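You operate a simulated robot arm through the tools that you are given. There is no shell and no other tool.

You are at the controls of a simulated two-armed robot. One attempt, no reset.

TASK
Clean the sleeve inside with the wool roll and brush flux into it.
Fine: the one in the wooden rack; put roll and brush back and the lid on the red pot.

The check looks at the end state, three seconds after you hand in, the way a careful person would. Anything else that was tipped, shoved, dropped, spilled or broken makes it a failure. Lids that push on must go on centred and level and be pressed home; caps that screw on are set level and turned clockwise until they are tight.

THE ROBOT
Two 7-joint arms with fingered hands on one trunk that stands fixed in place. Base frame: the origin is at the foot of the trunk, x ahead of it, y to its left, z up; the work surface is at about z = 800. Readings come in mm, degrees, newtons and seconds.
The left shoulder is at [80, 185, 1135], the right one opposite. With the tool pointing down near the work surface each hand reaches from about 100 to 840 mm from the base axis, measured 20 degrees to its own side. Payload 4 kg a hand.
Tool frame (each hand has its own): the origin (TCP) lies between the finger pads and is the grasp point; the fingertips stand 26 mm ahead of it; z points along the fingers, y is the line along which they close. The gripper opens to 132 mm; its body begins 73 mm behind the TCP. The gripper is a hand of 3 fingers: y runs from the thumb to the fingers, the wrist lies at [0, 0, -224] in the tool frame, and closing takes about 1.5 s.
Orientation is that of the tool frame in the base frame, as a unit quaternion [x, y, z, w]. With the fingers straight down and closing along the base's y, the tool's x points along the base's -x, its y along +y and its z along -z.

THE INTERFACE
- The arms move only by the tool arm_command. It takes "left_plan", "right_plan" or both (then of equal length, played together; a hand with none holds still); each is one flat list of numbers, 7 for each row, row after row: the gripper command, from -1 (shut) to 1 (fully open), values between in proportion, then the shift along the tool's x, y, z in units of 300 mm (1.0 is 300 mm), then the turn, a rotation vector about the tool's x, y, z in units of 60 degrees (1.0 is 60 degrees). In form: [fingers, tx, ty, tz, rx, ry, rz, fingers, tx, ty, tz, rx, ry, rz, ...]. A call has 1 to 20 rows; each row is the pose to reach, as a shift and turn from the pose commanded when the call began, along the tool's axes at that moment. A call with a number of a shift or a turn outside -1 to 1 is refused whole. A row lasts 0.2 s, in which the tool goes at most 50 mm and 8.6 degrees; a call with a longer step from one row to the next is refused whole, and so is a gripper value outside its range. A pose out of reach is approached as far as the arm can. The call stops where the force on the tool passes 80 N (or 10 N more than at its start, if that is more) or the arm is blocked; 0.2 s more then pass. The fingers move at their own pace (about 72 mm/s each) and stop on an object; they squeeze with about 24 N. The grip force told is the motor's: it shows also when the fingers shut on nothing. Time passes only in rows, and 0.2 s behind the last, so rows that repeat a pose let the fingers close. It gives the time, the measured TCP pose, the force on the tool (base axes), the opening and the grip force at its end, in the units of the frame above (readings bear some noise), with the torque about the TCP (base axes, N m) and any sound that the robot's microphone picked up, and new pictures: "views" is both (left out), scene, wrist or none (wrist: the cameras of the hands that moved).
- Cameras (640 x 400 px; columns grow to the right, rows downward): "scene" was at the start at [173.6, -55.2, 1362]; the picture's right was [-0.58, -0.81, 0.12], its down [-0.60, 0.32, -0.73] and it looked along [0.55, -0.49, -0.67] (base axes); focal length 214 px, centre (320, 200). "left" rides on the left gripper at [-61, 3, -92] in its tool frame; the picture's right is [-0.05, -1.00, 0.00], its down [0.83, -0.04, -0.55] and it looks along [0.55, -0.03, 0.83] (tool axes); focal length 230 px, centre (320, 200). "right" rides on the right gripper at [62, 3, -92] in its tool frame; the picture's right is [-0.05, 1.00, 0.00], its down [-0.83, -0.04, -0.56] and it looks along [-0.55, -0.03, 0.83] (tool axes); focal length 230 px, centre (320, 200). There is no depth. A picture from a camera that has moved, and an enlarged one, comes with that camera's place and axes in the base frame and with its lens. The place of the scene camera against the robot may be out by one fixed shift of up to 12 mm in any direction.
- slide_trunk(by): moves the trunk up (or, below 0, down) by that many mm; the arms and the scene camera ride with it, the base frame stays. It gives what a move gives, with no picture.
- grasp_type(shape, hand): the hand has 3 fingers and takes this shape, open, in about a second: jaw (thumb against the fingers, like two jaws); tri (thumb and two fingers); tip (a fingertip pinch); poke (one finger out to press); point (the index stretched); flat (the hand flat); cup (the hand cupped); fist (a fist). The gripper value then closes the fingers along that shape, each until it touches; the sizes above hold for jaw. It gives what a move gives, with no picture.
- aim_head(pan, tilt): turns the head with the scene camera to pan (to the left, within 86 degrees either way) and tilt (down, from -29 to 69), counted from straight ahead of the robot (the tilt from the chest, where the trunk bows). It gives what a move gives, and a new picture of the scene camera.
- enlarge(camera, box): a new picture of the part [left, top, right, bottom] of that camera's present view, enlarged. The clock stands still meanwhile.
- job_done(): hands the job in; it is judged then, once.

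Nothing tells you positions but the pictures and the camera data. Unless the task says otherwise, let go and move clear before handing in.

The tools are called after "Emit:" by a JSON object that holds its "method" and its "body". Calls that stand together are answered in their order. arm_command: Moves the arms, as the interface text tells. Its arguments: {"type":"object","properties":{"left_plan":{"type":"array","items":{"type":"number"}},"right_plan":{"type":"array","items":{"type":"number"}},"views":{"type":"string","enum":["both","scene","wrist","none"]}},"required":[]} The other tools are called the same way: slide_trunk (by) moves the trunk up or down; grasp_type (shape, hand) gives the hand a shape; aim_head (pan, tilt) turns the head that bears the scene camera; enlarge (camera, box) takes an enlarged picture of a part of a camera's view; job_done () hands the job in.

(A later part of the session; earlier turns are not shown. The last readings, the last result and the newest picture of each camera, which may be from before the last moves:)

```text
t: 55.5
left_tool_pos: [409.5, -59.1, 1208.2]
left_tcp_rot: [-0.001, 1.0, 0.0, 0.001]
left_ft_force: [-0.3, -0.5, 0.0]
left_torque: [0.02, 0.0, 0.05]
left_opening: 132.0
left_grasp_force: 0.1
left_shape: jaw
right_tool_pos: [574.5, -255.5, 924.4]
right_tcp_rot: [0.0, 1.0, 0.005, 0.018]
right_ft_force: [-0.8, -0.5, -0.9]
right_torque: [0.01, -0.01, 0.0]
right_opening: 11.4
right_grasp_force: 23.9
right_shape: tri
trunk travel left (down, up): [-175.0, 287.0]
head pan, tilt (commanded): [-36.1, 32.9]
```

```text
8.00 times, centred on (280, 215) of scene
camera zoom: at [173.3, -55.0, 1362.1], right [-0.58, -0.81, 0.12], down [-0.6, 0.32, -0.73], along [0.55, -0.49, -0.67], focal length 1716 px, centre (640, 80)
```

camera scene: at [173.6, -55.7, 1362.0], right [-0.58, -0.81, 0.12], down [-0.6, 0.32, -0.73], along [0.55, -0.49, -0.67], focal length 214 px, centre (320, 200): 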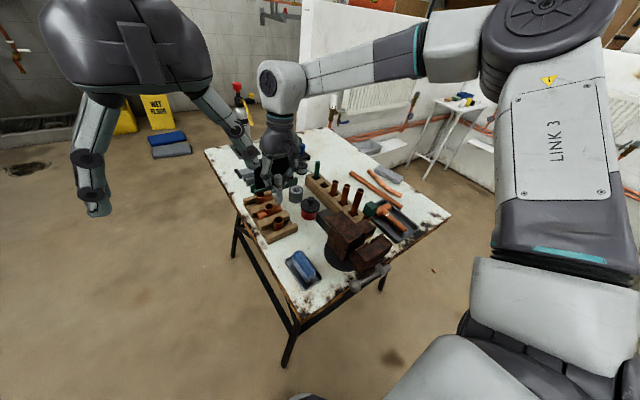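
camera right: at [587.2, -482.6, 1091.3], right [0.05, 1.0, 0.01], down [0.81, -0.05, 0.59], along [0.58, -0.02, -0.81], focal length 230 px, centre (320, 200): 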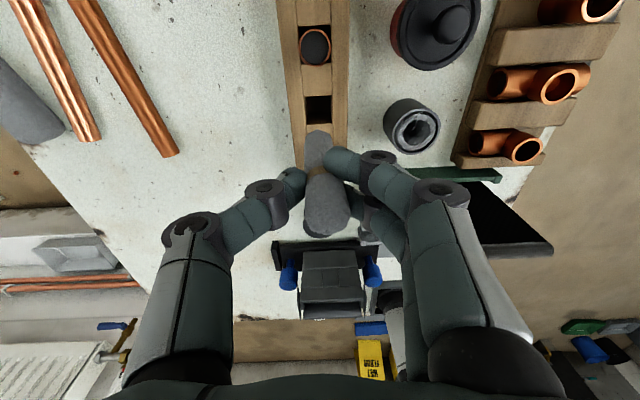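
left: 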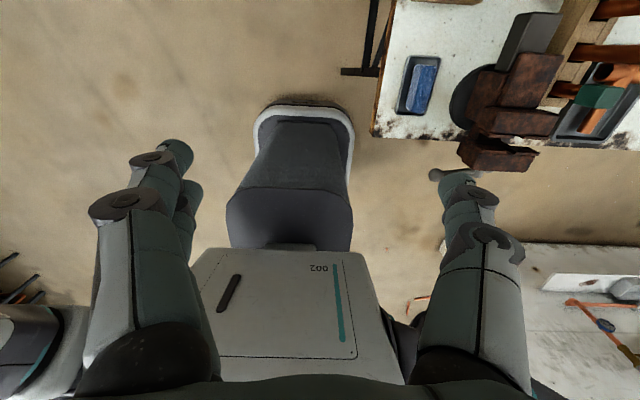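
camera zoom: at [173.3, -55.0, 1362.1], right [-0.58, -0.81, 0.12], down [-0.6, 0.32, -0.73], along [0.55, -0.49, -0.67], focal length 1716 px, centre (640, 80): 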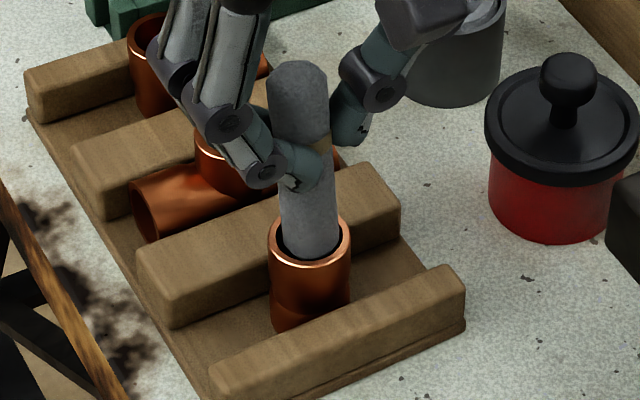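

Emit:
{"method": "arm_command", "body": {"right_plan": [-1, -0.005, 0.001, -0.125, 0, 0, 0, -1, -0.01, 0.003, -0.25, 0, 0, 0, -1, -0.052, -0.125, -0.25, 0, 0, 0, -1, -0.095, -0.252, -0.25, 0, 0, 0, -1, -0.138, -0.38, -0.25, 0, 0, 0, -1, -0.18, -0.508, -0.25, 0, 0, 0, -1, -0.223, -0.635, -0.25, 0, 0, 0, -1, -0.265, -0.763, -0.25, 0, 0, 0, -1, -0.265, -0.763, -0.1, 0, 0, 0, -1, -0.265, -0.763, -0.07, 0, 0, 0], "views": "none"}}

Emit:
{"method": "enlarge", "body": {"camera": "right", "box": [280, 85, 360, 185]}}

Emit:
{"method": "enlarge", "body": {"camera": "scene", "box": [305, 145, 345, 195]}}

Emit:
{"method": "enlarge", "body": {"camera": "scene", "box": [270, 210, 294, 235]}}

```text
t: 57.7
left_tool_pos: [408.5, -59.7, 1207.8]
left_tcp_rot: [-0.001, 1.0, -0.001, 0.0]
left_ft_force: [-0.1, 0.2, -0.1]
left_torque: [-0.02, -0.01, 0.04]
left_opening: 132.0
left_grasp_force: 0.2
left_shape: jaw
right_tool_pos: [653.6, -485.1, 946.9]
right_tcp_rot: [0.0, 1.0, 0.005, 0.018]
right_ft_force: [0.4, 0.4, 0.3]
right_torque: [0.0, 0.0, 0.01]
right_opening: 11.3
right_grasp_force: 23.9
right_shape: tri
trunk travel left (down, up): [-175.0, 287.0]
head pan, tilt (commanded): [-36.1, 32.9]
```

```text
4.00 times, centred on (320, 135) of right
camera zoom: at [588.6, -482.6, 1036.1], right [0.05, 1.0, 0.01], down [0.81, -0.05, 0.58], along [0.58, -0.02, -0.81], focal length 920 px, centre (320, 460)
```

zoom: 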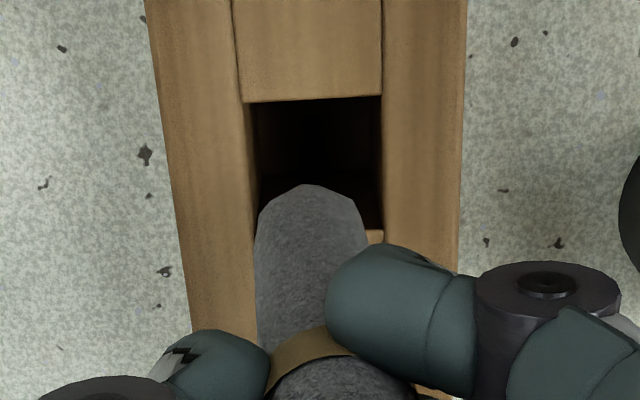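

```text
8.00 times, centred on (325, 170) of scene
camera zoom: at [173.3, -55.1, 1362.1], right [-0.58, -0.81, 0.12], down [-0.6, 0.32, -0.73], along [0.55, -0.49, -0.67], focal length 1716 px, centre (280, 440)
```

zoom: 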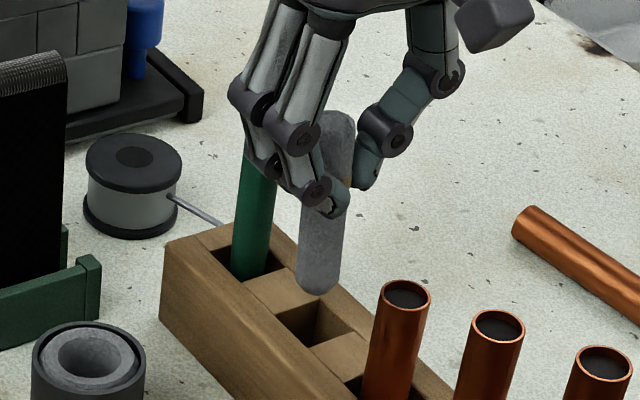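

```text
16.00 times, centred on (282, 222) of scene
camera zoom: at [173.3, -55.1, 1362.1], right [-0.58, -0.81, 0.12], down [-0.6, 0.32, -0.73], along [0.55, -0.49, -0.67], focal length 3432 px, centre (928, -160)
```

zoom: 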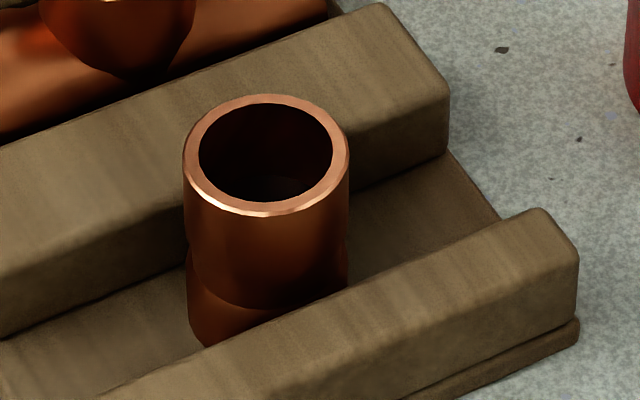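

The roll is over its slot with a small offset; I'll correct it and lower it in.

Emit:
{"method": "arm_command", "body": {"right_plan": [-1, 0.005, 0.002, 0, 0, 0, 0, -1, 0.008, 0.001, 0.07, 0, 0, 0, -1, 0.01, 0, 0.13, 0, 0, 0, -1, 0.0114, 0, 0.17, 0, 0, 0, -1, 0.0114, 0, 0.17, 0, 0, 0], "views": "none"}}

Emit:
{"method": "enlarge", "body": {"camera": "right", "box": [260, 85, 380, 215]}}

Emit:
{"method": "enlarge", "body": {"camera": "scene", "box": [305, 145, 345, 195]}}

```text
t: 58.9
left_tool_pos: [409.4, -57.7, 1207.9]
left_tcp_rot: [0.0, 1.0, 0.0, 0.0]
left_ft_force: [-0.2, -0.8, -1.2]
left_torque: [0.04, -0.02, -0.01]
left_opening: 131.9
left_grasp_force: 0.0
left_shape: jaw
right_tool_pos: [650.8, -484.0, 894.0]
right_tcp_rot: [-0.001, 1.0, 0.006, 0.018]
right_ft_force: [-1.4, 0.1, -0.1]
right_torque: [-0.01, 0.06, 0.0]
right_opening: 11.1
right_grasp_force: 23.8
right_shape: tri
trunk travel left (down, up): [-175.0, 287.0]
head pan, tilt (commanded): [-36.1, 32.9]
```

```text
3.08 times, centred on (320, 150) of right
camera zoom: at [586.7, -481.3, 985.5], right [0.05, 1.0, 0.01], down [0.81, -0.05, 0.58], along [0.58, -0.02, -0.81], focal length 708 px, centre (320, 354)
```

zoom: 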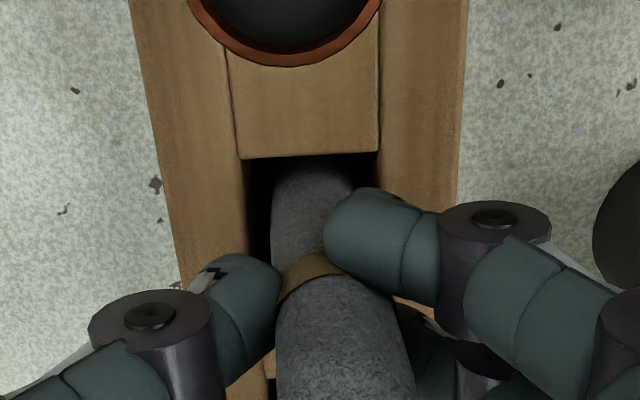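

```text
8.00 times, centred on (325, 170) of scene
camera zoom: at [173.3, -55.2, 1362.0], right [-0.58, -0.81, 0.12], down [-0.6, 0.32, -0.73], along [0.55, -0.49, -0.67], focal length 1716 px, centre (280, 440)
```

zoom: 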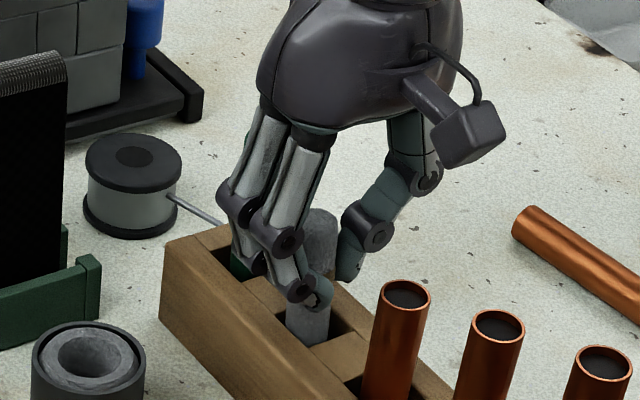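

The roll is seated in its slot. I'll release and rise clear.

Emit:
{"method": "arm_command", "body": {"right_plan": [-0.8, 0, 0, 0, 0, 0, 0, -0.6, 0, 0, 0, 0, 0, 0, -0.3, 0, 0, 0, 0, 0, 0, -0.1, 0, 0, 0, 0, 0, 0, 0, 0, 0, 0, 0, 0, 0, 0, 0, 0, -0.08, 0, 0, 0, 0, 0, 0, -0.2, 0, 0, 0, 0, 0, 0, -0.32, 0, 0, 0], "views": "both"}}

Emit:
{"method": "enlarge", "body": {"camera": "right", "box": [260, 85, 380, 245]}}

Emit:
{"method": "enlarge", "body": {"camera": "scene", "box": [305, 145, 345, 195]}}

```text
t: 60.7
left_tool_pos: [409.4, -58.5, 1209.2]
left_tcp_rot: [0.0, 1.0, 0.0, 0.001]
left_ft_force: [1.1, 0.7, -0.1]
left_torque: [0.0, 0.01, -0.03]
left_opening: 131.4
left_grasp_force: 0.0
left_shape: jaw
right_tool_pos: [647.2, -486.6, 992.1]
right_tcp_rot: [-0.002, 1.0, 0.006, 0.018]
right_ft_force: [-0.9, 0.3, -0.3]
right_torque: [0.03, 0.0, -0.01]
right_opening: 65.6
right_grasp_force: 0.1
right_shape: tri
trunk travel left (down, up): [-175.0, 287.0]
head pan, tilt (commanded): [-36.1, 32.9]
camera scene: at [173.0, -54.6, 1362.2], right [-0.58, -0.81, 0.12], down [-0.6, 0.32, -0.73], along [0.55, -0.5, -0.67], focal length 214 px, centre (320, 200)
camera right: at [582.8, -482.1, 1083.2], right [0.05, 1.0, 0.01], down [0.81, -0.05, 0.58], along [0.58, -0.02, -0.81], focal length 230 px, centre (320, 200)
```

scene: 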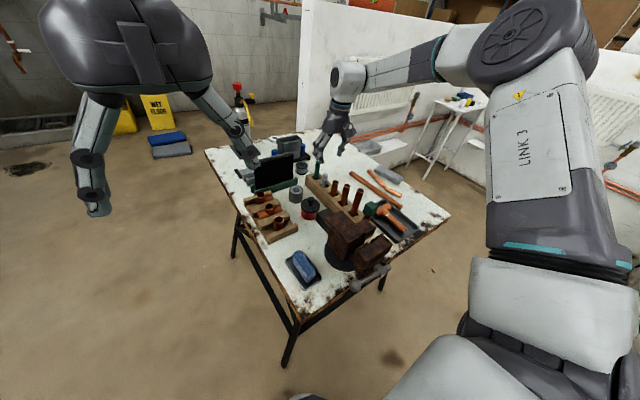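
right: 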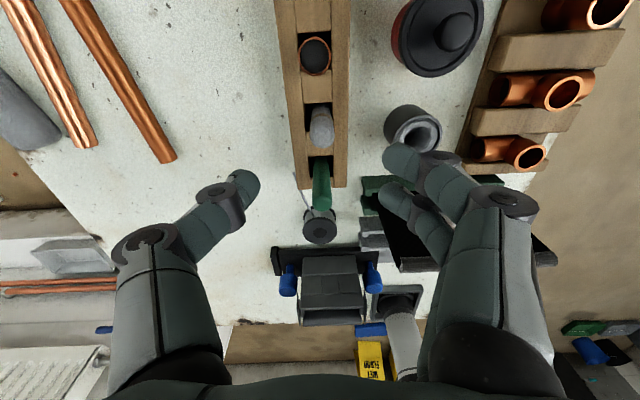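

```text
2.50 times, centred on (320, 165) of right
camera zoom: at [582.8, -482.1, 1083.2], right [0.05, 1.0, 0.01], down [0.81, -0.05, 0.58], along [0.58, -0.02, -0.81], focal length 575 px, centre (320, 288)
```

zoom: 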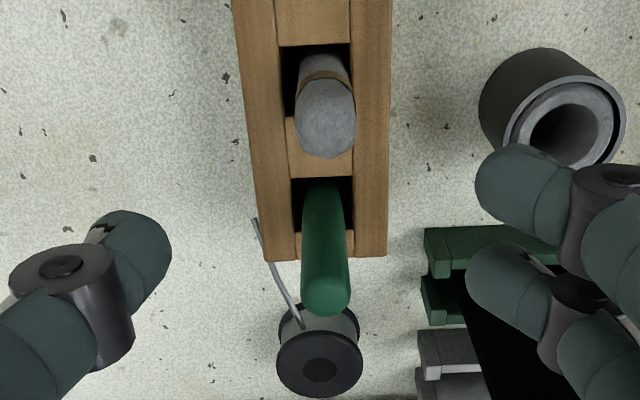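

```text
8.00 times, centred on (325, 170) of scene
camera zoom: at [173.0, -54.6, 1362.2], right [-0.58, -0.81, 0.12], down [-0.6, 0.32, -0.73], along [0.55, -0.5, -0.67], focal length 1716 px, centre (280, 440)
```

zoom: 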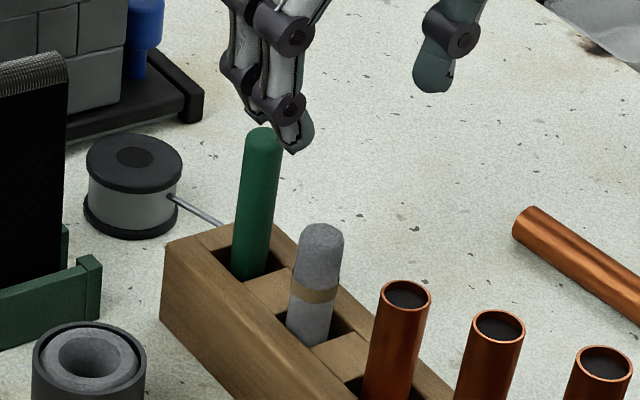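

The roll is back in its slot. Next is the red pot's lid; I'll straighten the right hand and hover above the pot to study the knob, rim and the vise clearance.

Emit:
{"method": "arm_command", "body": {"right_plan": [0.3, 0.05, 0.09, -0.01, 0.003, 0.009, 0, 0.3, 0.1, 0.18, -0.02, 0.005, 0.018, 0, 0.3, 0.15, 0.27, -0.03, 0.008, 0.027, 0, 0.3, 0.194, 0.353, -0.036, 0.01, 0.035, 0, 0.3, 0.194, 0.353, -0.036, 0.01, 0.035, 0], "views": "both"}}

Emit:
{"method": "enlarge", "body": {"camera": "right", "box": [220, 60, 420, 220]}}

Emit:
{"method": "enlarge", "body": {"camera": "scene", "box": [285, 180, 395, 280]}}

```text
t: 61.9
left_tool_pos: [410.2, -58.6, 1207.4]
left_tcp_rot: [0.0, 1.0, 0.0, 0.0]
left_ft_force: [-0.2, 0.4, 0.8]
left_torque: [0.03, 0.01, 0.0]
left_opening: 132.0
left_grasp_force: 0.0
left_shape: jaw
right_tool_pos: [589.9, -380.0, 1002.0]
right_tcp_rot: [0.001, 1.0, 0.0, 0.0]
right_ft_force: [0.8, -0.3, 0.0]
right_torque: [0.02, -0.04, 0.0]
right_opening: 85.4
right_grasp_force: 0.1
right_shape: tri
trunk travel left (down, up): [-175.0, 287.0]
head pan, tilt (commanded): [-36.1, 32.9]
camera scene: at [174.1, -55.7, 1361.9], right [-0.58, -0.81, 0.12], down [-0.6, 0.32, -0.73], along [0.55, -0.49, -0.67], focal length 214 px, centre (320, 200)
camera right: at [528.2, -376.2, 1093.2], right [0.05, 1.0, 0.0], down [0.83, -0.04, 0.55], along [0.55, -0.03, -0.83], focal length 230 px, centre (320, 200)
```

scene: 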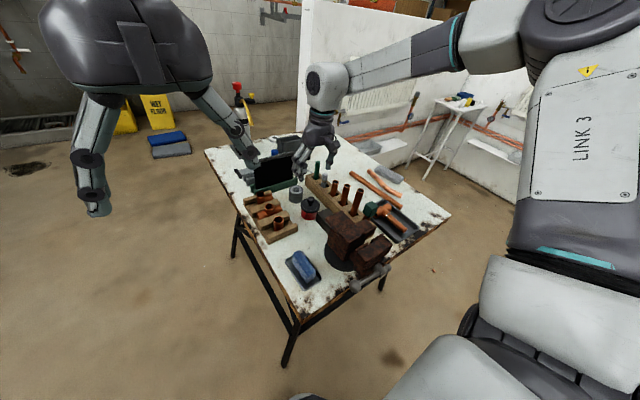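
right: 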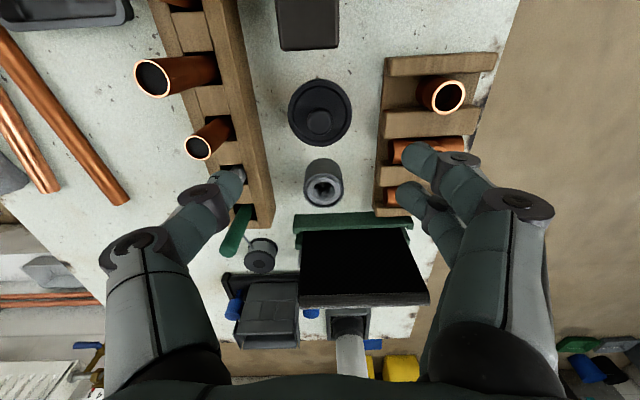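

```text
2.50 times, centred on (320, 140) of right
camera zoom: at [528.2, -376.2, 1093.2], right [0.05, 1.0, 0.0], down [0.83, -0.04, 0.55], along [0.55, -0.03, -0.83], focal length 575 px, centre (320, 350)
```

zoom: 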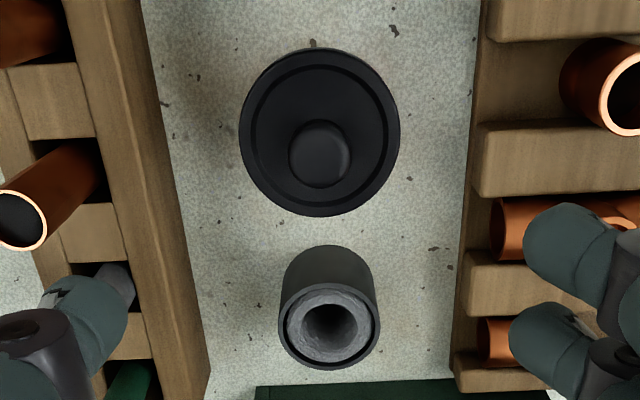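

```text
4.00 times, centred on (340, 230) of scene
camera zoom: at [174.1, -55.7, 1361.9], right [-0.58, -0.81, 0.12], down [-0.6, 0.32, -0.73], along [0.55, -0.49, -0.67], focal length 858 px, centre (240, 80)
```

zoom: 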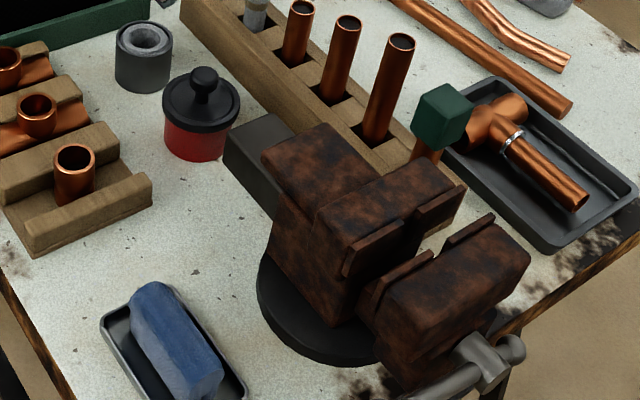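

The lid's centre is at about (587.6, −379.2), rim about 65 mm wide near z 850; the vise's top (≈ 910, x < 480) clears the hand. I'll descend with the fingers straddling the lid's rim.

Emit:
{"method": "arm_command", "body": {"right_plan": [0.3, 0.008, 0, 0.08, 0, 0, 0, 0.3, 0.008, 0, 0.16, 0, 0, 0, 0.3, 0.008, 0, 0.24, 0, 0, 0, 0.3, 0.008, 0, 0.32, 0, 0, 0, 0.3, 0.008, 0, 0.36, 0, 0, 0], "views": "both"}}

Emit:
{"method": "enlarge", "body": {"camera": "right", "box": [160, 40, 480, 240]}}

Emit:
{"method": "enlarge", "body": {"camera": "scene", "box": [275, 155, 345, 225]}}

```text
t: 63.1
left_tool_pos: [408.8, -60.4, 1208.0]
left_tcp_rot: [0.0, 1.0, 0.0, 0.0]
left_ft_force: [-0.1, 0.3, -0.6]
left_torque: [-0.02, 0.01, 0.02]
left_opening: 132.0
left_grasp_force: 0.2
left_shape: jaw
right_tool_pos: [587.6, -379.1, 892.6]
right_tcp_rot: [0.001, 1.0, 0.0, 0.0]
right_ft_force: [0.7, 0.3, -0.2]
right_torque: [0.05, 0.0, 0.0]
right_opening: 85.5
right_grasp_force: 0.1
right_shape: tri
trunk travel left (down, up): [-175.0, 287.0]
head pan, tilt (commanded): [-36.1, 32.9]
camera scene: at [173.8, -55.2, 1362.0], right [-0.58, -0.81, 0.12], down [-0.6, 0.32, -0.73], along [0.55, -0.49, -0.67], focal length 214 px, centre (320, 200)
camera right: at [525.6, -376.1, 985.1], right [0.05, 1.0, 0.0], down [0.83, -0.04, 0.56], along [0.55, -0.03, -0.83], focal length 230 px, centre (320, 200)
```

scene: 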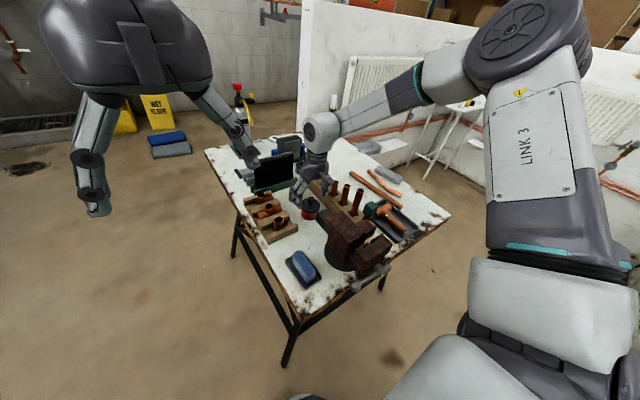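
right: 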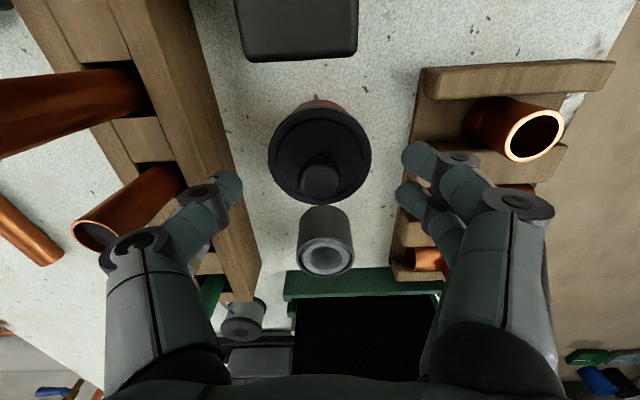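

```text
2.00 times, centred on (320, 140) of right
camera zoom: at [525.6, -376.1, 985.1], right [0.05, 1.0, 0.0], down [0.83, -0.04, 0.56], along [0.55, -0.03, -0.83], focal length 460 px, centre (320, 320)
```

zoom: 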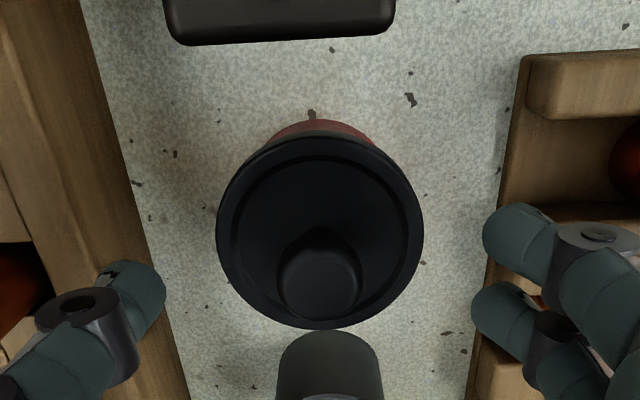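

```text
5.71 times, centred on (310, 190) of scene
camera zoom: at [173.8, -55.2, 1362.0], right [-0.58, -0.81, 0.12], down [-0.6, 0.32, -0.73], along [0.55, -0.49, -0.67], focal length 1226 px, centre (377, 257)
```

zoom: 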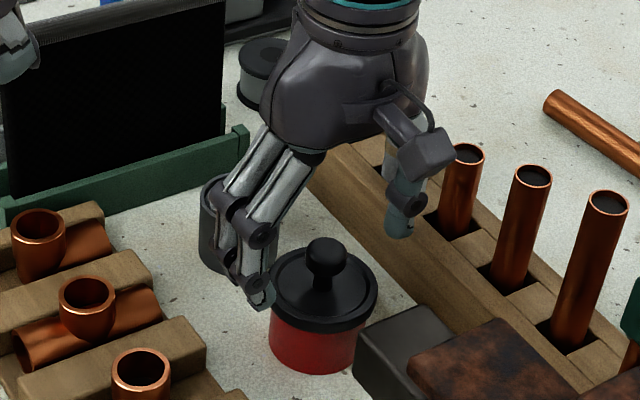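

Emit:
{"method": "arm_command", "body": {"right_plan": [0.3, -0.002, 0.001, 0.05, 0, 0, 0, 0.3, -0.002, 0.001, 0.1, 0, 0, 0, 0.3, -0.002, 0.001, 0.135, 0, 0, 0, 0.15, -0.002, 0.001, 0.14, 0, 0, 0, 0.15, -0.002, 0.001, 0.14, 0, 0, 0], "views": "none"}}

Emit:
{"method": "enlarge", "body": {"camera": "right", "box": [160, 60, 480, 260]}}

Emit:
{"method": "enlarge", "body": {"camera": "scene", "box": [275, 165, 345, 235]}}

```text
t: 64.3
left_tool_pos: [409.7, -59.0, 1208.7]
left_tcp_rot: [0.0, 1.0, 0.0, -0.001]
left_ft_force: [-0.5, -1.0, -0.3]
left_torque: [-0.01, 0.0, 0.0]
left_opening: 131.8
left_grasp_force: 0.1
left_shape: jaw
right_tool_pos: [586.8, -379.7, 850.4]
right_tcp_rot: [0.0, 1.0, 0.0, 0.0]
right_ft_force: [-0.5, 0.3, -0.1]
right_torque: [0.01, -0.02, 0.03]
right_opening: 76.4
right_grasp_force: 0.1
right_shape: tri
trunk travel left (down, up): [-175.0, 287.0]
head pan, tilt (commanded): [-36.1, 32.9]
```

```text
2.00 times, centred on (320, 160) of right
camera zoom: at [526.0, -375.5, 943.0], right [0.05, 1.0, 0.0], down [0.83, -0.04, 0.56], along [0.55, -0.03, -0.83], focal length 460 px, centre (320, 280)
```

zoom: 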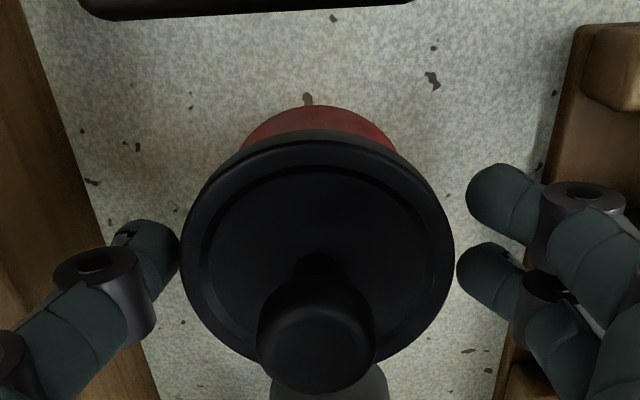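

```text
5.71 times, centred on (310, 200) of scene
camera zoom: at [173.6, -55.1, 1362.0], right [-0.58, -0.81, 0.12], down [-0.6, 0.32, -0.73], along [0.55, -0.49, -0.67], focal length 1226 px, centre (377, 200)
```

zoom: 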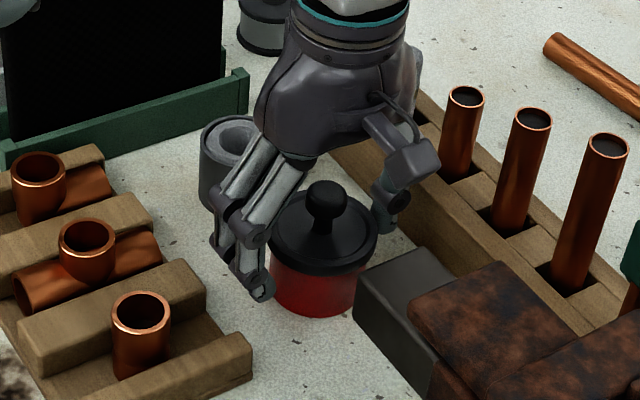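

Emit:
{"method": "arm_command", "body": {"right_plan": [0.05, 0, 0, 0, 0, 0, 0, 0.0, 0, 0, 0, 0, 0, 0, -0.05, 0, 0, 0, 0, 0, 0, -0.15, 0, 0, 0, 0, 0, 0, -0.3, 0, 0, 0, 0, 0, 0, -0.3, 0, 0, 0, 0, 0, 0], "views": "none"}}

Emit:
{"method": "enlarge", "body": {"camera": "right", "box": [160, 60, 480, 260]}}

Emit:
{"method": "enlarge", "body": {"camera": "scene", "box": [275, 165, 345, 235]}}

```text
t: 65.7
left_tool_pos: [410.4, -58.7, 1206.5]
left_tcp_rot: [0.0, 1.0, 0.0, 0.0]
left_ft_force: [-0.1, 0.1, 0.4]
left_torque: [0.0, 0.01, 0.0]
left_opening: 131.7
left_grasp_force: 0.0
left_shape: jaw
right_tool_pos: [586.7, -378.0, 850.5]
right_tcp_rot: [0.0, 1.0, -0.001, 0.001]
right_ft_force: [0.2, 1.7, 0.3]
right_torque: [0.17, -0.02, 0.01]
right_opening: 51.3
right_grasp_force: 23.9
right_shape: tri
trunk travel left (down, up): [-175.0, 287.0]
head pan, tilt (commanded): [-36.1, 32.9]
heard: snap
```

```text
2.00 times, centred on (320, 160) of right
camera zoom: at [526.1, -375.3, 942.9], right [0.05, 1.0, 0.0], down [0.83, -0.04, 0.55], along [0.55, -0.03, -0.83], focal length 460 px, centre (320, 280)
```

zoom: 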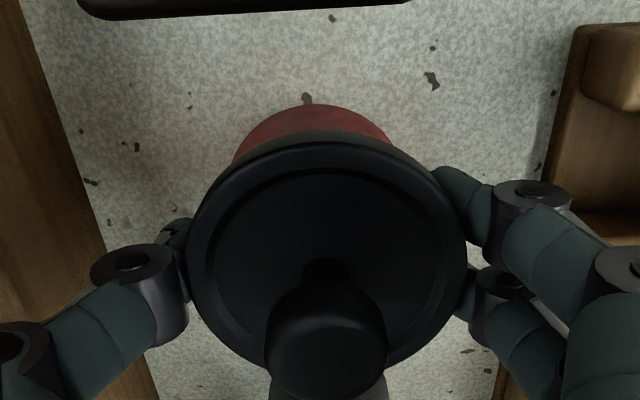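

```text
5.71 times, centred on (310, 200) of scene
camera zoom: at [173.9, -55.0, 1361.9], right [-0.58, -0.81, 0.12], down [-0.6, 0.32, -0.73], along [0.55, -0.49, -0.67], focal length 1226 px, centre (377, 200)
```

zoom: 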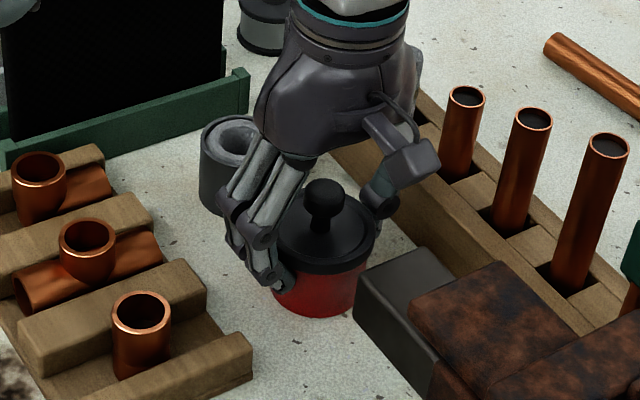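

I heard a snap: the fingers curled under the rim and popped the lid loose, while their tips press the pot's wall. I'll open gently, rise a little and look.

Emit:
{"method": "arm_command", "body": {"right_plan": [-0.15, 0, 0, 0, 0, 0, 0, 0.0, 0, 0, 0, 0, 0, 0, 0.15, 0, 0, 0, 0, 0, 0, 0.15, 0, 0, 0, 0, 0, 0], "views": "none"}}

Emit:
{"method": "enlarge", "body": {"camera": "right", "box": [160, 60, 480, 260]}}

Emit:
{"method": "enlarge", "body": {"camera": "scene", "box": [285, 175, 335, 225]}}

```text
t: 66.7
left_tool_pos: [410.9, -58.9, 1208.0]
left_tcp_rot: [0.0, 1.0, 0.0, 0.0]
left_ft_force: [0.6, 0.5, -0.3]
left_torque: [0.0, 0.0, -0.02]
left_opening: 131.8
left_grasp_force: 0.1
left_shape: jaw
right_tool_pos: [587.7, -380.0, 849.9]
right_tcp_rot: [0.0, 1.0, 0.001, -0.001]
right_ft_force: [-0.9, -0.2, -0.4]
right_torque: [0.04, 0.01, 0.0]
right_opening: 75.3
right_grasp_force: 0.1
right_shape: tri
trunk travel left (down, up): [-175.0, 287.0]
head pan, tilt (commanded): [-36.1, 32.9]
```

```text
2.00 times, centred on (320, 160) of right
camera zoom: at [526.1, -375.6, 943.1], right [0.05, 1.0, 0.0], down [0.83, -0.04, 0.56], along [0.55, -0.03, -0.83], focal length 460 px, centre (320, 280)
```

zoom: 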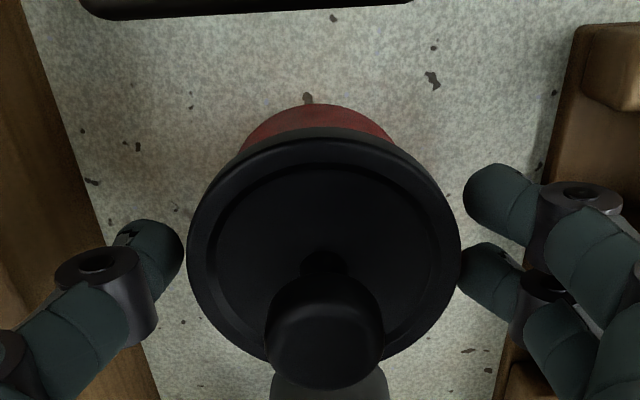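

```text
8.00 times, centred on (310, 200) of scene
camera zoom: at [173.7, -55.2, 1362.0], right [-0.58, -0.81, 0.12], down [-0.6, 0.32, -0.73], along [0.55, -0.49, -0.67], focal length 1716 px, centre (400, 200)
```

zoom: 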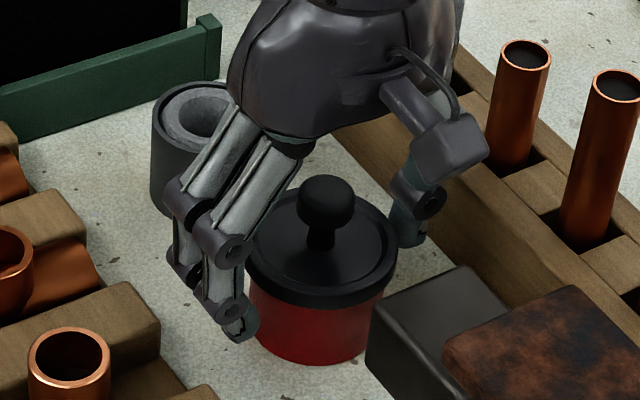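

The lid sits loose and about 1.5 mm off-centre now. I'll rise about 15 mm and grip the rim itself with the fingertips.

Emit:
{"method": "arm_command", "body": {"right_plan": [0.15, 0, 0.004, -0.03, 0, 0, 0, 0.15, 0, 0.004, -0.05, 0, 0, 0, 0.05, 0, 0.004, -0.05, 0, 0, 0, 0, 0, 0.004, -0.05, 0, 0, 0, -0.1, 0, 0.004, -0.05, 0, 0, 0, -0.2, 0, 0.004, -0.05, 0, 0, 0, -0.3, 0, 0.004, -0.05, 0, 0, 0, -0.3, 0, 0.004, -0.05, 0, 0, 0], "views": "none"}}

Emit:
{"method": "enlarge", "body": {"camera": "right", "box": [160, 80, 480, 280]}}

Emit:
{"method": "enlarge", "body": {"camera": "scene", "box": [285, 175, 335, 225]}}

```text
t: 68.5
left_tool_pos: [409.4, -59.4, 1206.8]
left_tcp_rot: [0.0, 1.0, 0.0, 0.0]
left_ft_force: [-1.0, 0.1, -0.8]
left_torque: [0.01, -0.01, -0.03]
left_opening: 131.8
left_grasp_force: 0.1
left_shape: jaw
right_tool_pos: [588.0, -377.8, 865.5]
right_tcp_rot: [0.0, 1.0, 0.0, 0.0]
right_ft_force: [-0.2, 0.0, 0.4]
right_torque: [0.01, -0.03, 0.0]
right_opening: 59.4
right_grasp_force: 24.3
right_shape: tri
trunk travel left (down, up): [-175.0, 287.0]
head pan, tilt (commanded): [-36.1, 32.9]
```

```text
2.00 times, centred on (320, 180) of right
camera zoom: at [526.5, -374.1, 958.3], right [0.05, 1.0, 0.0], down [0.83, -0.04, 0.56], along [0.55, -0.03, -0.83], focal length 460 px, centre (320, 240)
```

zoom: 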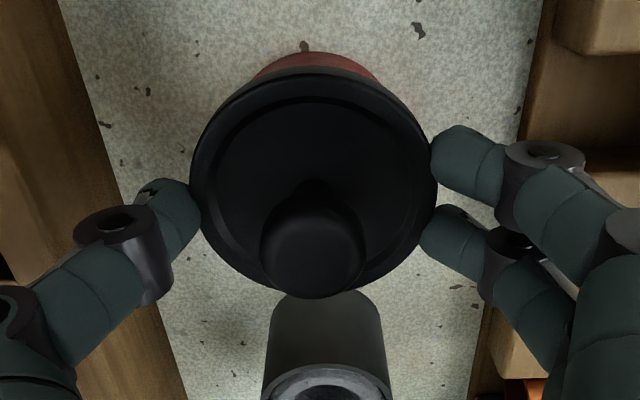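

```text
8.00 times, centred on (310, 200) of scene
camera zoom: at [173.8, -55.2, 1362.0], right [-0.58, -0.81, 0.12], down [-0.6, 0.32, -0.73], along [0.55, -0.49, -0.67], focal length 1716 px, centre (400, 200)
```

zoom: 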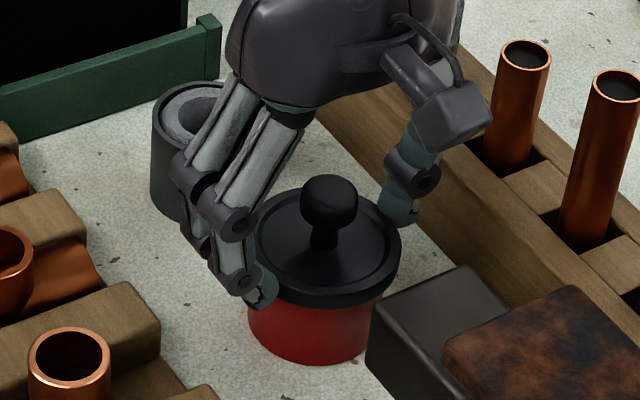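

The fingers now hold the lid's rim. I'll lift a little and check that the pot stays.

Emit:
{"method": "arm_command", "body": {"right_plan": [-0.5, 0, 0, -0.02, 0, 0, 0, -0.5, 0, 0, -0.05, 0, 0, 0, -0.5, 0, 0, -0.08, 0, 0, 0, -0.5, 0, 0, -0.1, 0, 0, 0], "views": "none"}}

Emit:
{"method": "enlarge", "body": {"camera": "right", "box": [160, 80, 480, 280]}}

Emit:
{"method": "enlarge", "body": {"camera": "scene", "box": [285, 170, 345, 230]}}

```text
t: 69.5
left_tool_pos: [410.9, -58.7, 1207.3]
left_tcp_rot: [0.0, 1.0, 0.001, 0.0]
left_ft_force: [0.9, 0.0, 0.1]
left_torque: [-0.01, -0.01, 0.0]
left_opening: 131.6
left_grasp_force: 0.0
left_shape: jaw
right_tool_pos: [587.3, -378.2, 895.8]
right_tcp_rot: [0.0, 1.0, -0.001, -0.001]
right_ft_force: [0.1, 0.1, 0.0]
right_torque: [-0.02, -0.01, -0.02]
right_opening: 59.3
right_grasp_force: 23.9
right_shape: tri
trunk travel left (down, up): [-175.0, 287.0]
head pan, tilt (commanded): [-36.1, 32.9]
```

```text
2.00 times, centred on (320, 180) of right
camera zoom: at [526.0, -374.1, 988.3], right [0.05, 1.0, 0.0], down [0.83, -0.04, 0.55], along [0.55, -0.03, -0.83], focal length 460 px, centre (320, 240)
```

zoom: 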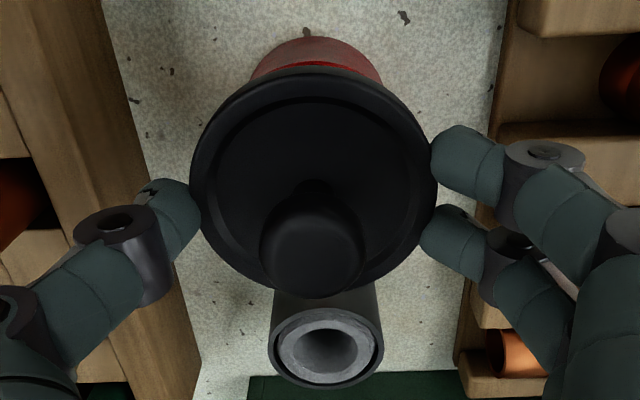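

```text
6.67 times, centred on (315, 200) of scene
camera zoom: at [173.6, -55.1, 1362.0], right [-0.58, -0.81, 0.12], down [-0.6, 0.32, -0.73], along [0.55, -0.49, -0.67], focal length 1430 px, centre (353, 200)
```

zoom: 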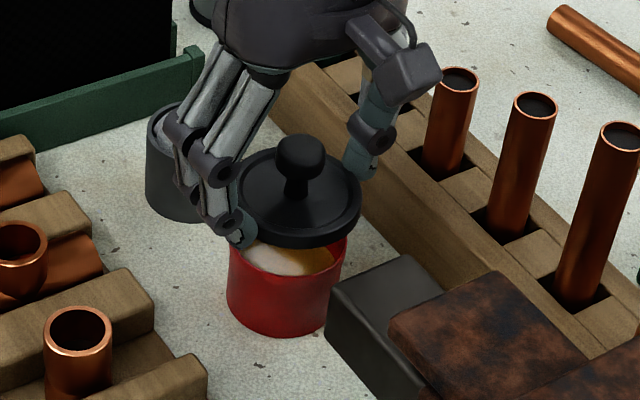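

The lid is off cleanly, level in the hand, and the flux is visible in the pot. I'll carry the lid over the rack to the free bench area near (620, −585).

Emit:
{"method": "arm_command", "body": {"right_plan": [-0.5, 0, 0, -0.12, 0, 0, 0, -0.5, 0, 0, -0.25, 0, 0, 0, -0.5, 0, 0, -0.38, 0, 0, 0, -0.5, -0.022, -0.138, -0.38, 0, 0, 0, -0.5, -0.044, -0.276, -0.38, 0, 0, 0, -0.5, -0.066, -0.414, -0.38, 0, 0, 0, -0.5, -0.088, -0.552, -0.38, 0, 0, 0, -0.5, -0.11, -0.69, -0.38, 0, 0, 0, -0.5, -0.11, -0.69, -0.38, 0, 0, 0], "views": "both"}}

Emit:
{"method": "enlarge", "body": {"camera": "scene", "box": [285, 110, 425, 230]}}

Emit:
{"method": "enlarge", "body": {"camera": "scene", "box": [295, 190, 325, 222]}}

```text
t: 71.5
left_tool_pos: [409.6, -59.3, 1208.3]
left_tcp_rot: [0.0, 1.0, 0.0, 0.0]
left_ft_force: [0.5, 0.3, -0.1]
left_torque: [-0.02, 0.03, -0.01]
left_opening: 131.7
left_grasp_force: 0.1
left_shape: jaw
right_tool_pos: [621.1, -584.8, 1010.7]
right_tcp_rot: [-0.001, 1.0, 0.001, 0.0]
right_ft_force: [0.1, 0.6, 0.6]
right_torque: [-0.03, 0.0, -0.01]
right_opening: 59.3
right_grasp_force: 24.2
right_shape: tri
trunk travel left (down, up): [-175.0, 287.0]
head pan, tilt (commanded): [-36.1, 32.9]
camera scene: at [173.4, -54.5, 1362.1], right [-0.58, -0.81, 0.12], down [-0.6, 0.32, -0.73], along [0.55, -0.5, -0.67], focal length 214 px, centre (320, 200)
camera right: at [559.6, -581.5, 1103.7], right [0.05, 1.0, 0.0], down [0.83, -0.04, 0.56], along [0.55, -0.03, -0.83], focal length 230 px, centre (320, 200)
```

scene: 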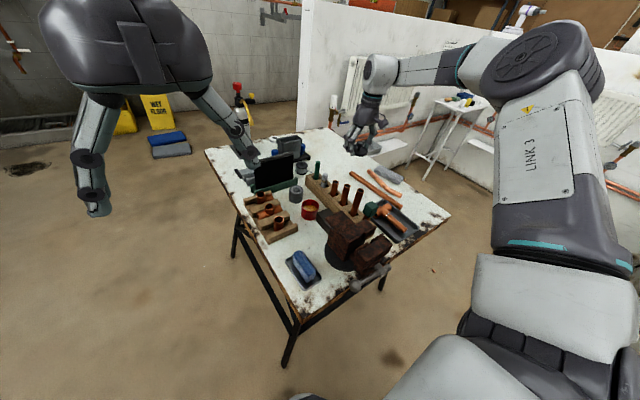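
right: 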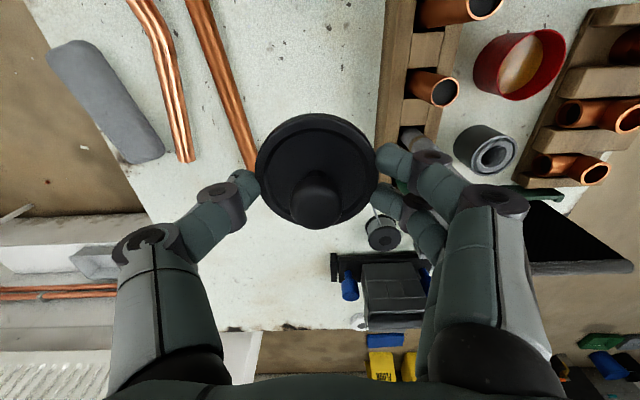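

```text
3.33 times, centred on (355, 170) of scene
camera zoom: at [173.4, -54.5, 1362.1], right [-0.58, -0.81, 0.12], down [-0.6, 0.32, -0.73], along [0.55, -0.5, -0.67], focal length 715 px, centre (203, 300)
```

zoom: 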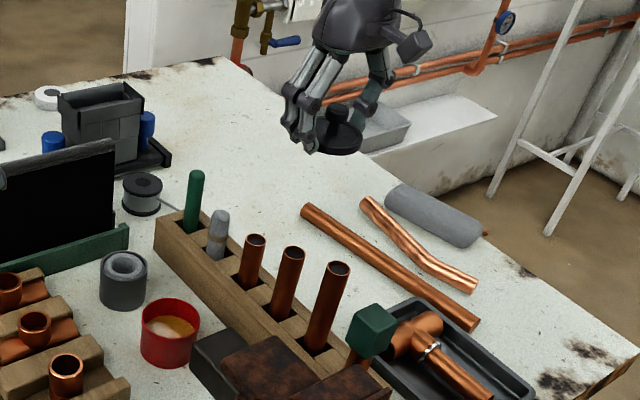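

```text
12.50 times, centred on (310, 206) of scene
camera zoom: at [173.4, -54.5, 1362.1], right [-0.58, -0.81, 0.12], down [-0.6, 0.32, -0.73], along [0.55, -0.5, -0.67], focal length 2681 px, centre (445, 125)
```

zoom: 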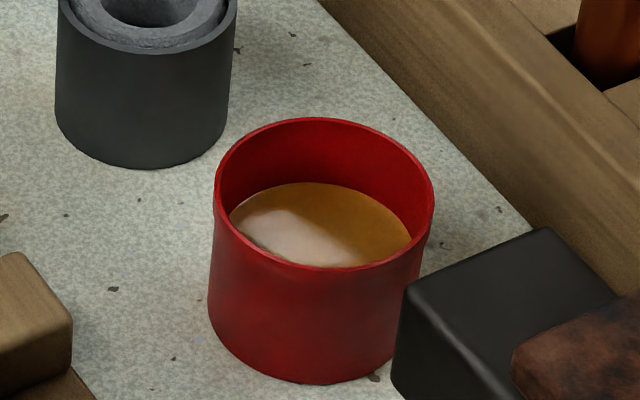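

The flux in the open pot is visible. I'll lower the lid onto the free spot now.

Emit:
{"method": "arm_command", "body": {"right_plan": [-0.5, 0, 0, 0.12, 0, 0, 0, -0.5, 0, 0, 0.24, 0, 0, 0, -0.5, 0, 0, 0.36, 0, 0, 0, -0.5, 0, 0, 0.48, 0, 0, 0, -0.5, 0, 0, 0.56, 0, 0, 0], "views": "none"}}

Emit:
{"method": "enlarge", "body": {"camera": "scene", "box": [315, 130, 385, 190]}}

Emit:
{"method": "enlarge", "body": {"camera": "right", "box": [160, 40, 480, 280]}}

```text
t: 72.7
left_tool_pos: [411.0, -59.6, 1206.9]
left_tcp_rot: [0.0, 1.0, 0.0, 0.001]
left_ft_force: [0.2, -0.6, -0.4]
left_torque: [-0.02, -0.01, 0.01]
left_opening: 131.7
left_grasp_force: 0.1
left_shape: jaw
right_tool_pos: [621.8, -584.8, 840.7]
right_tcp_rot: [0.0, 1.0, -0.001, 0.0]
right_ft_force: [0.3, 0.0, -0.6]
right_torque: [0.0, 0.01, 0.01]
right_opening: 59.6
right_grasp_force: 24.0
right_shape: tri
trunk travel left (down, up): [-175.0, 287.0]
head pan, tilt (commanded): [-36.1, 32.9]
```

```text
6.67 times, centred on (350, 160) of scene
camera zoom: at [174.1, -55.4, 1361.9], right [-0.58, -0.81, 0.12], down [-0.6, 0.32, -0.73], along [0.55, -0.49, -0.67], focal length 1430 px, centre (120, 467)
```

zoom: 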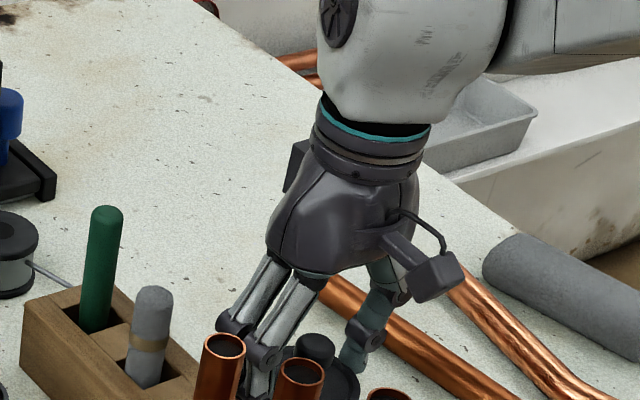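

```text
1.67 times, centred on (320, 160) of right
camera zoom: at [560.4, -580.9, 933.8], right [0.05, 1.0, 0.0], down [0.83, -0.04, 0.56], along [0.55, -0.03, -0.83], focal length 384 px, centre (320, 267)
```

zoom: 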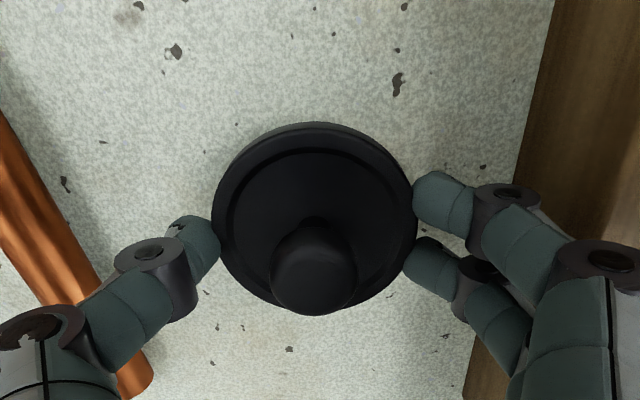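

Emit:
{"method": "arm_command", "body": {"right_plan": [-0.5, 0, 0, 0.015, 0, 0, 0, -0.5, 0, 0, 0.027, 0, 0, 0, -0.5, 0, 0, 0.027, 0, 0, 0], "views": "none"}}

Emit:
{"method": "enlarge", "body": {"camera": "right", "box": [160, 40, 480, 280]}}

```text
t: 73.5
left_tool_pos: [409.4, -58.8, 1208.3]
left_tcp_rot: [0.0, 1.0, 0.0, 0.0]
left_ft_force: [-0.1, -0.2, 0.1]
left_torque: [-0.01, 0.0, 0.04]
left_opening: 131.7
left_grasp_force: 0.1
left_shape: jaw
right_tool_pos: [621.0, -585.0, 833.2]
right_tcp_rot: [0.0, 1.0, 0.0, 0.0]
right_ft_force: [0.4, 0.9, 0.0]
right_torque: [0.0, -0.01, 0.02]
right_opening: 59.7
right_grasp_force: 24.0
right_shape: tri
trunk travel left (down, up): [-175.0, 287.0]
head pan, tilt (commanded): [-36.1, 32.9]
```

```text
1.67 times, centred on (320, 160) of right
camera zoom: at [559.6, -580.8, 926.0], right [0.05, 1.0, 0.0], down [0.83, -0.04, 0.56], along [0.55, -0.03, -0.83], focal length 384 px, centre (320, 267)
```

zoom: 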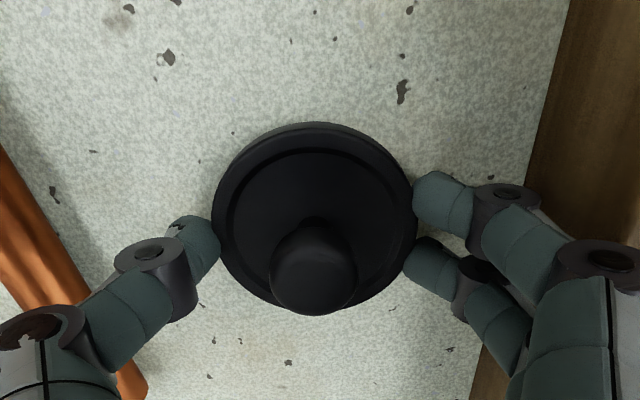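

Emit:
{"method": "arm_command", "body": {"right_plan": [-0.5, 0, 0, 0.006, 0, 0, 0, -0.5, 0, 0, 0.012, 0, 0, 0, -0.5, 0, 0, 0.012, 0, 0, 0], "views": "none"}}

Emit:
{"method": "arm_command", "body": {"right_plan": [-0.5, 0, 0, 0.007, 0, 0, 0, -0.5, 0, 0, 0.007, 0, 0, 0], "views": "none"}}

Emit:
{"method": "enlarge", "body": {"camera": "right", "box": [160, 40, 480, 280]}}

```text
t: 74.3
left_tool_pos: [409.9, -58.9, 1207.0]
left_tcp_rot: [0.0, 1.0, 0.0, 0.0]
left_ft_force: [0.3, -1.2, 0.5]
left_torque: [0.0, 0.0, 0.01]
left_opening: 131.9
left_grasp_force: 0.1
left_shape: jaw
right_tool_pos: [620.9, -585.7, 830.6]
right_tcp_rot: [0.0, 1.0, 0.0, 0.0]
right_ft_force: [-0.6, 0.2, 0.3]
right_torque: [-0.04, -0.03, 0.01]
right_opening: 59.5
right_grasp_force: 23.9
right_shape: tri
trunk travel left (down, up): [-175.0, 287.0]
head pan, tilt (commanded): [-36.1, 32.9]
```

```text
t: 74.9
left_tool_pos: [409.9, -58.8, 1208.9]
left_tcp_rot: [0.001, 1.0, 0.0, 0.0]
left_ft_force: [0.3, 1.4, 0.4]
left_torque: [0.01, 0.0, 0.02]
left_opening: 131.8
left_grasp_force: 0.0
left_shape: jaw
right_tool_pos: [620.4, -584.3, 828.0]
right_tcp_rot: [0.0, 1.0, 0.0, 0.001]
right_ft_force: [-0.2, 0.1, 0.2]
right_torque: [-0.03, -0.04, 0.0]
right_opening: 59.6
right_grasp_force: 23.8
right_shape: tri
trunk travel left (down, up): [-175.0, 287.0]
head pan, tilt (commanded): [-36.1, 32.9]
```

```text
1.67 times, centred on (320, 160) of right
camera zoom: at [559.7, -581.2, 920.5], right [0.05, 1.0, 0.0], down [0.83, -0.04, 0.56], along [0.55, -0.03, -0.83], focal length 384 px, centre (320, 267)
```

zoom: 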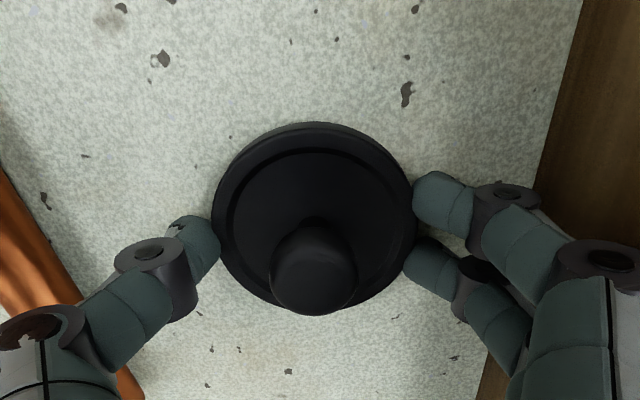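

Emit:
{"method": "arm_command", "body": {"right_plan": [-0.5, 0, 0, 0.007, 0, 0, 0, -0.5, 0, 0, 0.007, 0, 0, 0], "views": "none"}}

Emit:
{"method": "arm_command", "body": {"right_plan": [-0.5, 0, 0, 0.007, 0, 0, 0, -0.5, 0, 0, 0.007, 0, 0, 0], "views": "none"}}

```text
t: 75.5
left_tool_pos: [409.3, -58.3, 1208.6]
left_tcp_rot: [0.0, 1.0, 0.0, 0.001]
left_ft_force: [0.4, 0.2, -0.4]
left_torque: [0.01, -0.01, -0.02]
left_opening: 132.0
left_grasp_force: 0.2
left_shape: jaw
right_tool_pos: [620.6, -584.6, 826.8]
right_tcp_rot: [0.0, 1.0, -0.001, 0.001]
right_ft_force: [-1.0, 0.2, 5.5]
right_torque: [0.2, 0.0, -0.01]
right_opening: 59.3
right_grasp_force: 24.0
right_shape: tri
trunk travel left (down, up): [-175.0, 287.0]
head pan, tilt (commanded): [-36.1, 32.9]
```

```text
t: 76.1
left_tool_pos: [407.3, -57.1, 1209.3]
left_tcp_rot: [0.0, 1.0, -0.001, 0.001]
left_ft_force: [-0.3, 0.0, -0.2]
left_torque: [0.0, 0.03, -0.03]
left_opening: 131.9
left_grasp_force: 0.1
left_shape: jaw
right_tool_pos: [621.3, -583.5, 826.2]
right_tcp_rot: [0.001, 1.0, -0.001, 0.002]
right_ft_force: [-0.2, 0.6, 14.6]
right_torque: [0.51, 0.02, -0.02]
right_opening: 59.9
right_grasp_force: 23.9
right_shape: tri
trunk travel left (down, up): [-175.0, 287.0]
head pan, tilt (commanded): [-36.1, 32.9]
```

Contact felt at about z 826.5. I'll ease up 1 mm and release the lid.

Emit:
{"method": "arm_command", "body": {"right_plan": [-0.5, 0, 0, -0.005, 0, 0, 0, -0.2, 0, 0, -0.005, 0, 0, 0, 0.0, 0, 0, -0.005, 0, 0, 0, 0.2, 0, 0, -0.005, 0, 0, 0, 0.3, 0, 0, -0.005, 0, 0, 0, 0.3, 0, 0, -0.005, 0, 0, 0], "views": "none"}}

Emit:
{"method": "enlarge", "body": {"camera": "right", "box": [160, 40, 480, 280]}}

```text
t: 77.5
left_tool_pos: [408.1, -58.5, 1207.7]
left_tcp_rot: [0.0, 1.0, 0.0, 0.002]
left_ft_force: [-0.3, -0.2, 0.5]
left_torque: [-0.02, -0.01, -0.01]
left_opening: 131.9
left_grasp_force: 0.0
left_shape: jaw
right_tool_pos: [620.3, -586.3, 826.3]
right_tcp_rot: [0.0, 1.0, 0.001, 0.0]
right_ft_force: [-1.5, -4.4, 9.9]
right_torque: [0.42, 0.03, 0.1]
right_opening: 80.6
right_grasp_force: 0.0
right_shape: tri
trunk travel left (down, up): [-175.0, 287.0]
head pan, tilt (commanded): [-36.1, 32.9]
```

```text
1.67 times, centred on (320, 160) of right
camera zoom: at [558.5, -581.3, 919.1], right [0.05, 1.0, 0.0], down [0.83, -0.04, 0.56], along [0.55, -0.03, -0.83], focal length 384 px, centre (320, 267)
```

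zoom: 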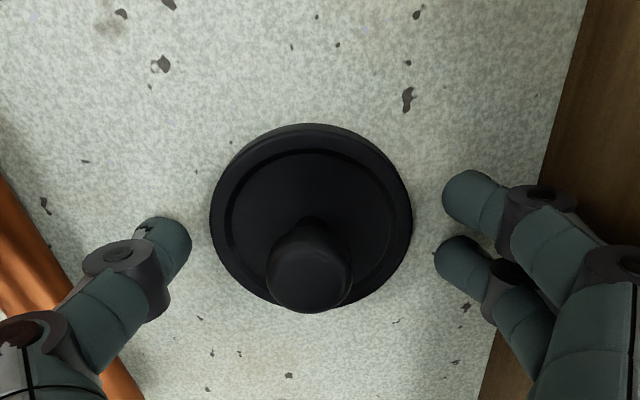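

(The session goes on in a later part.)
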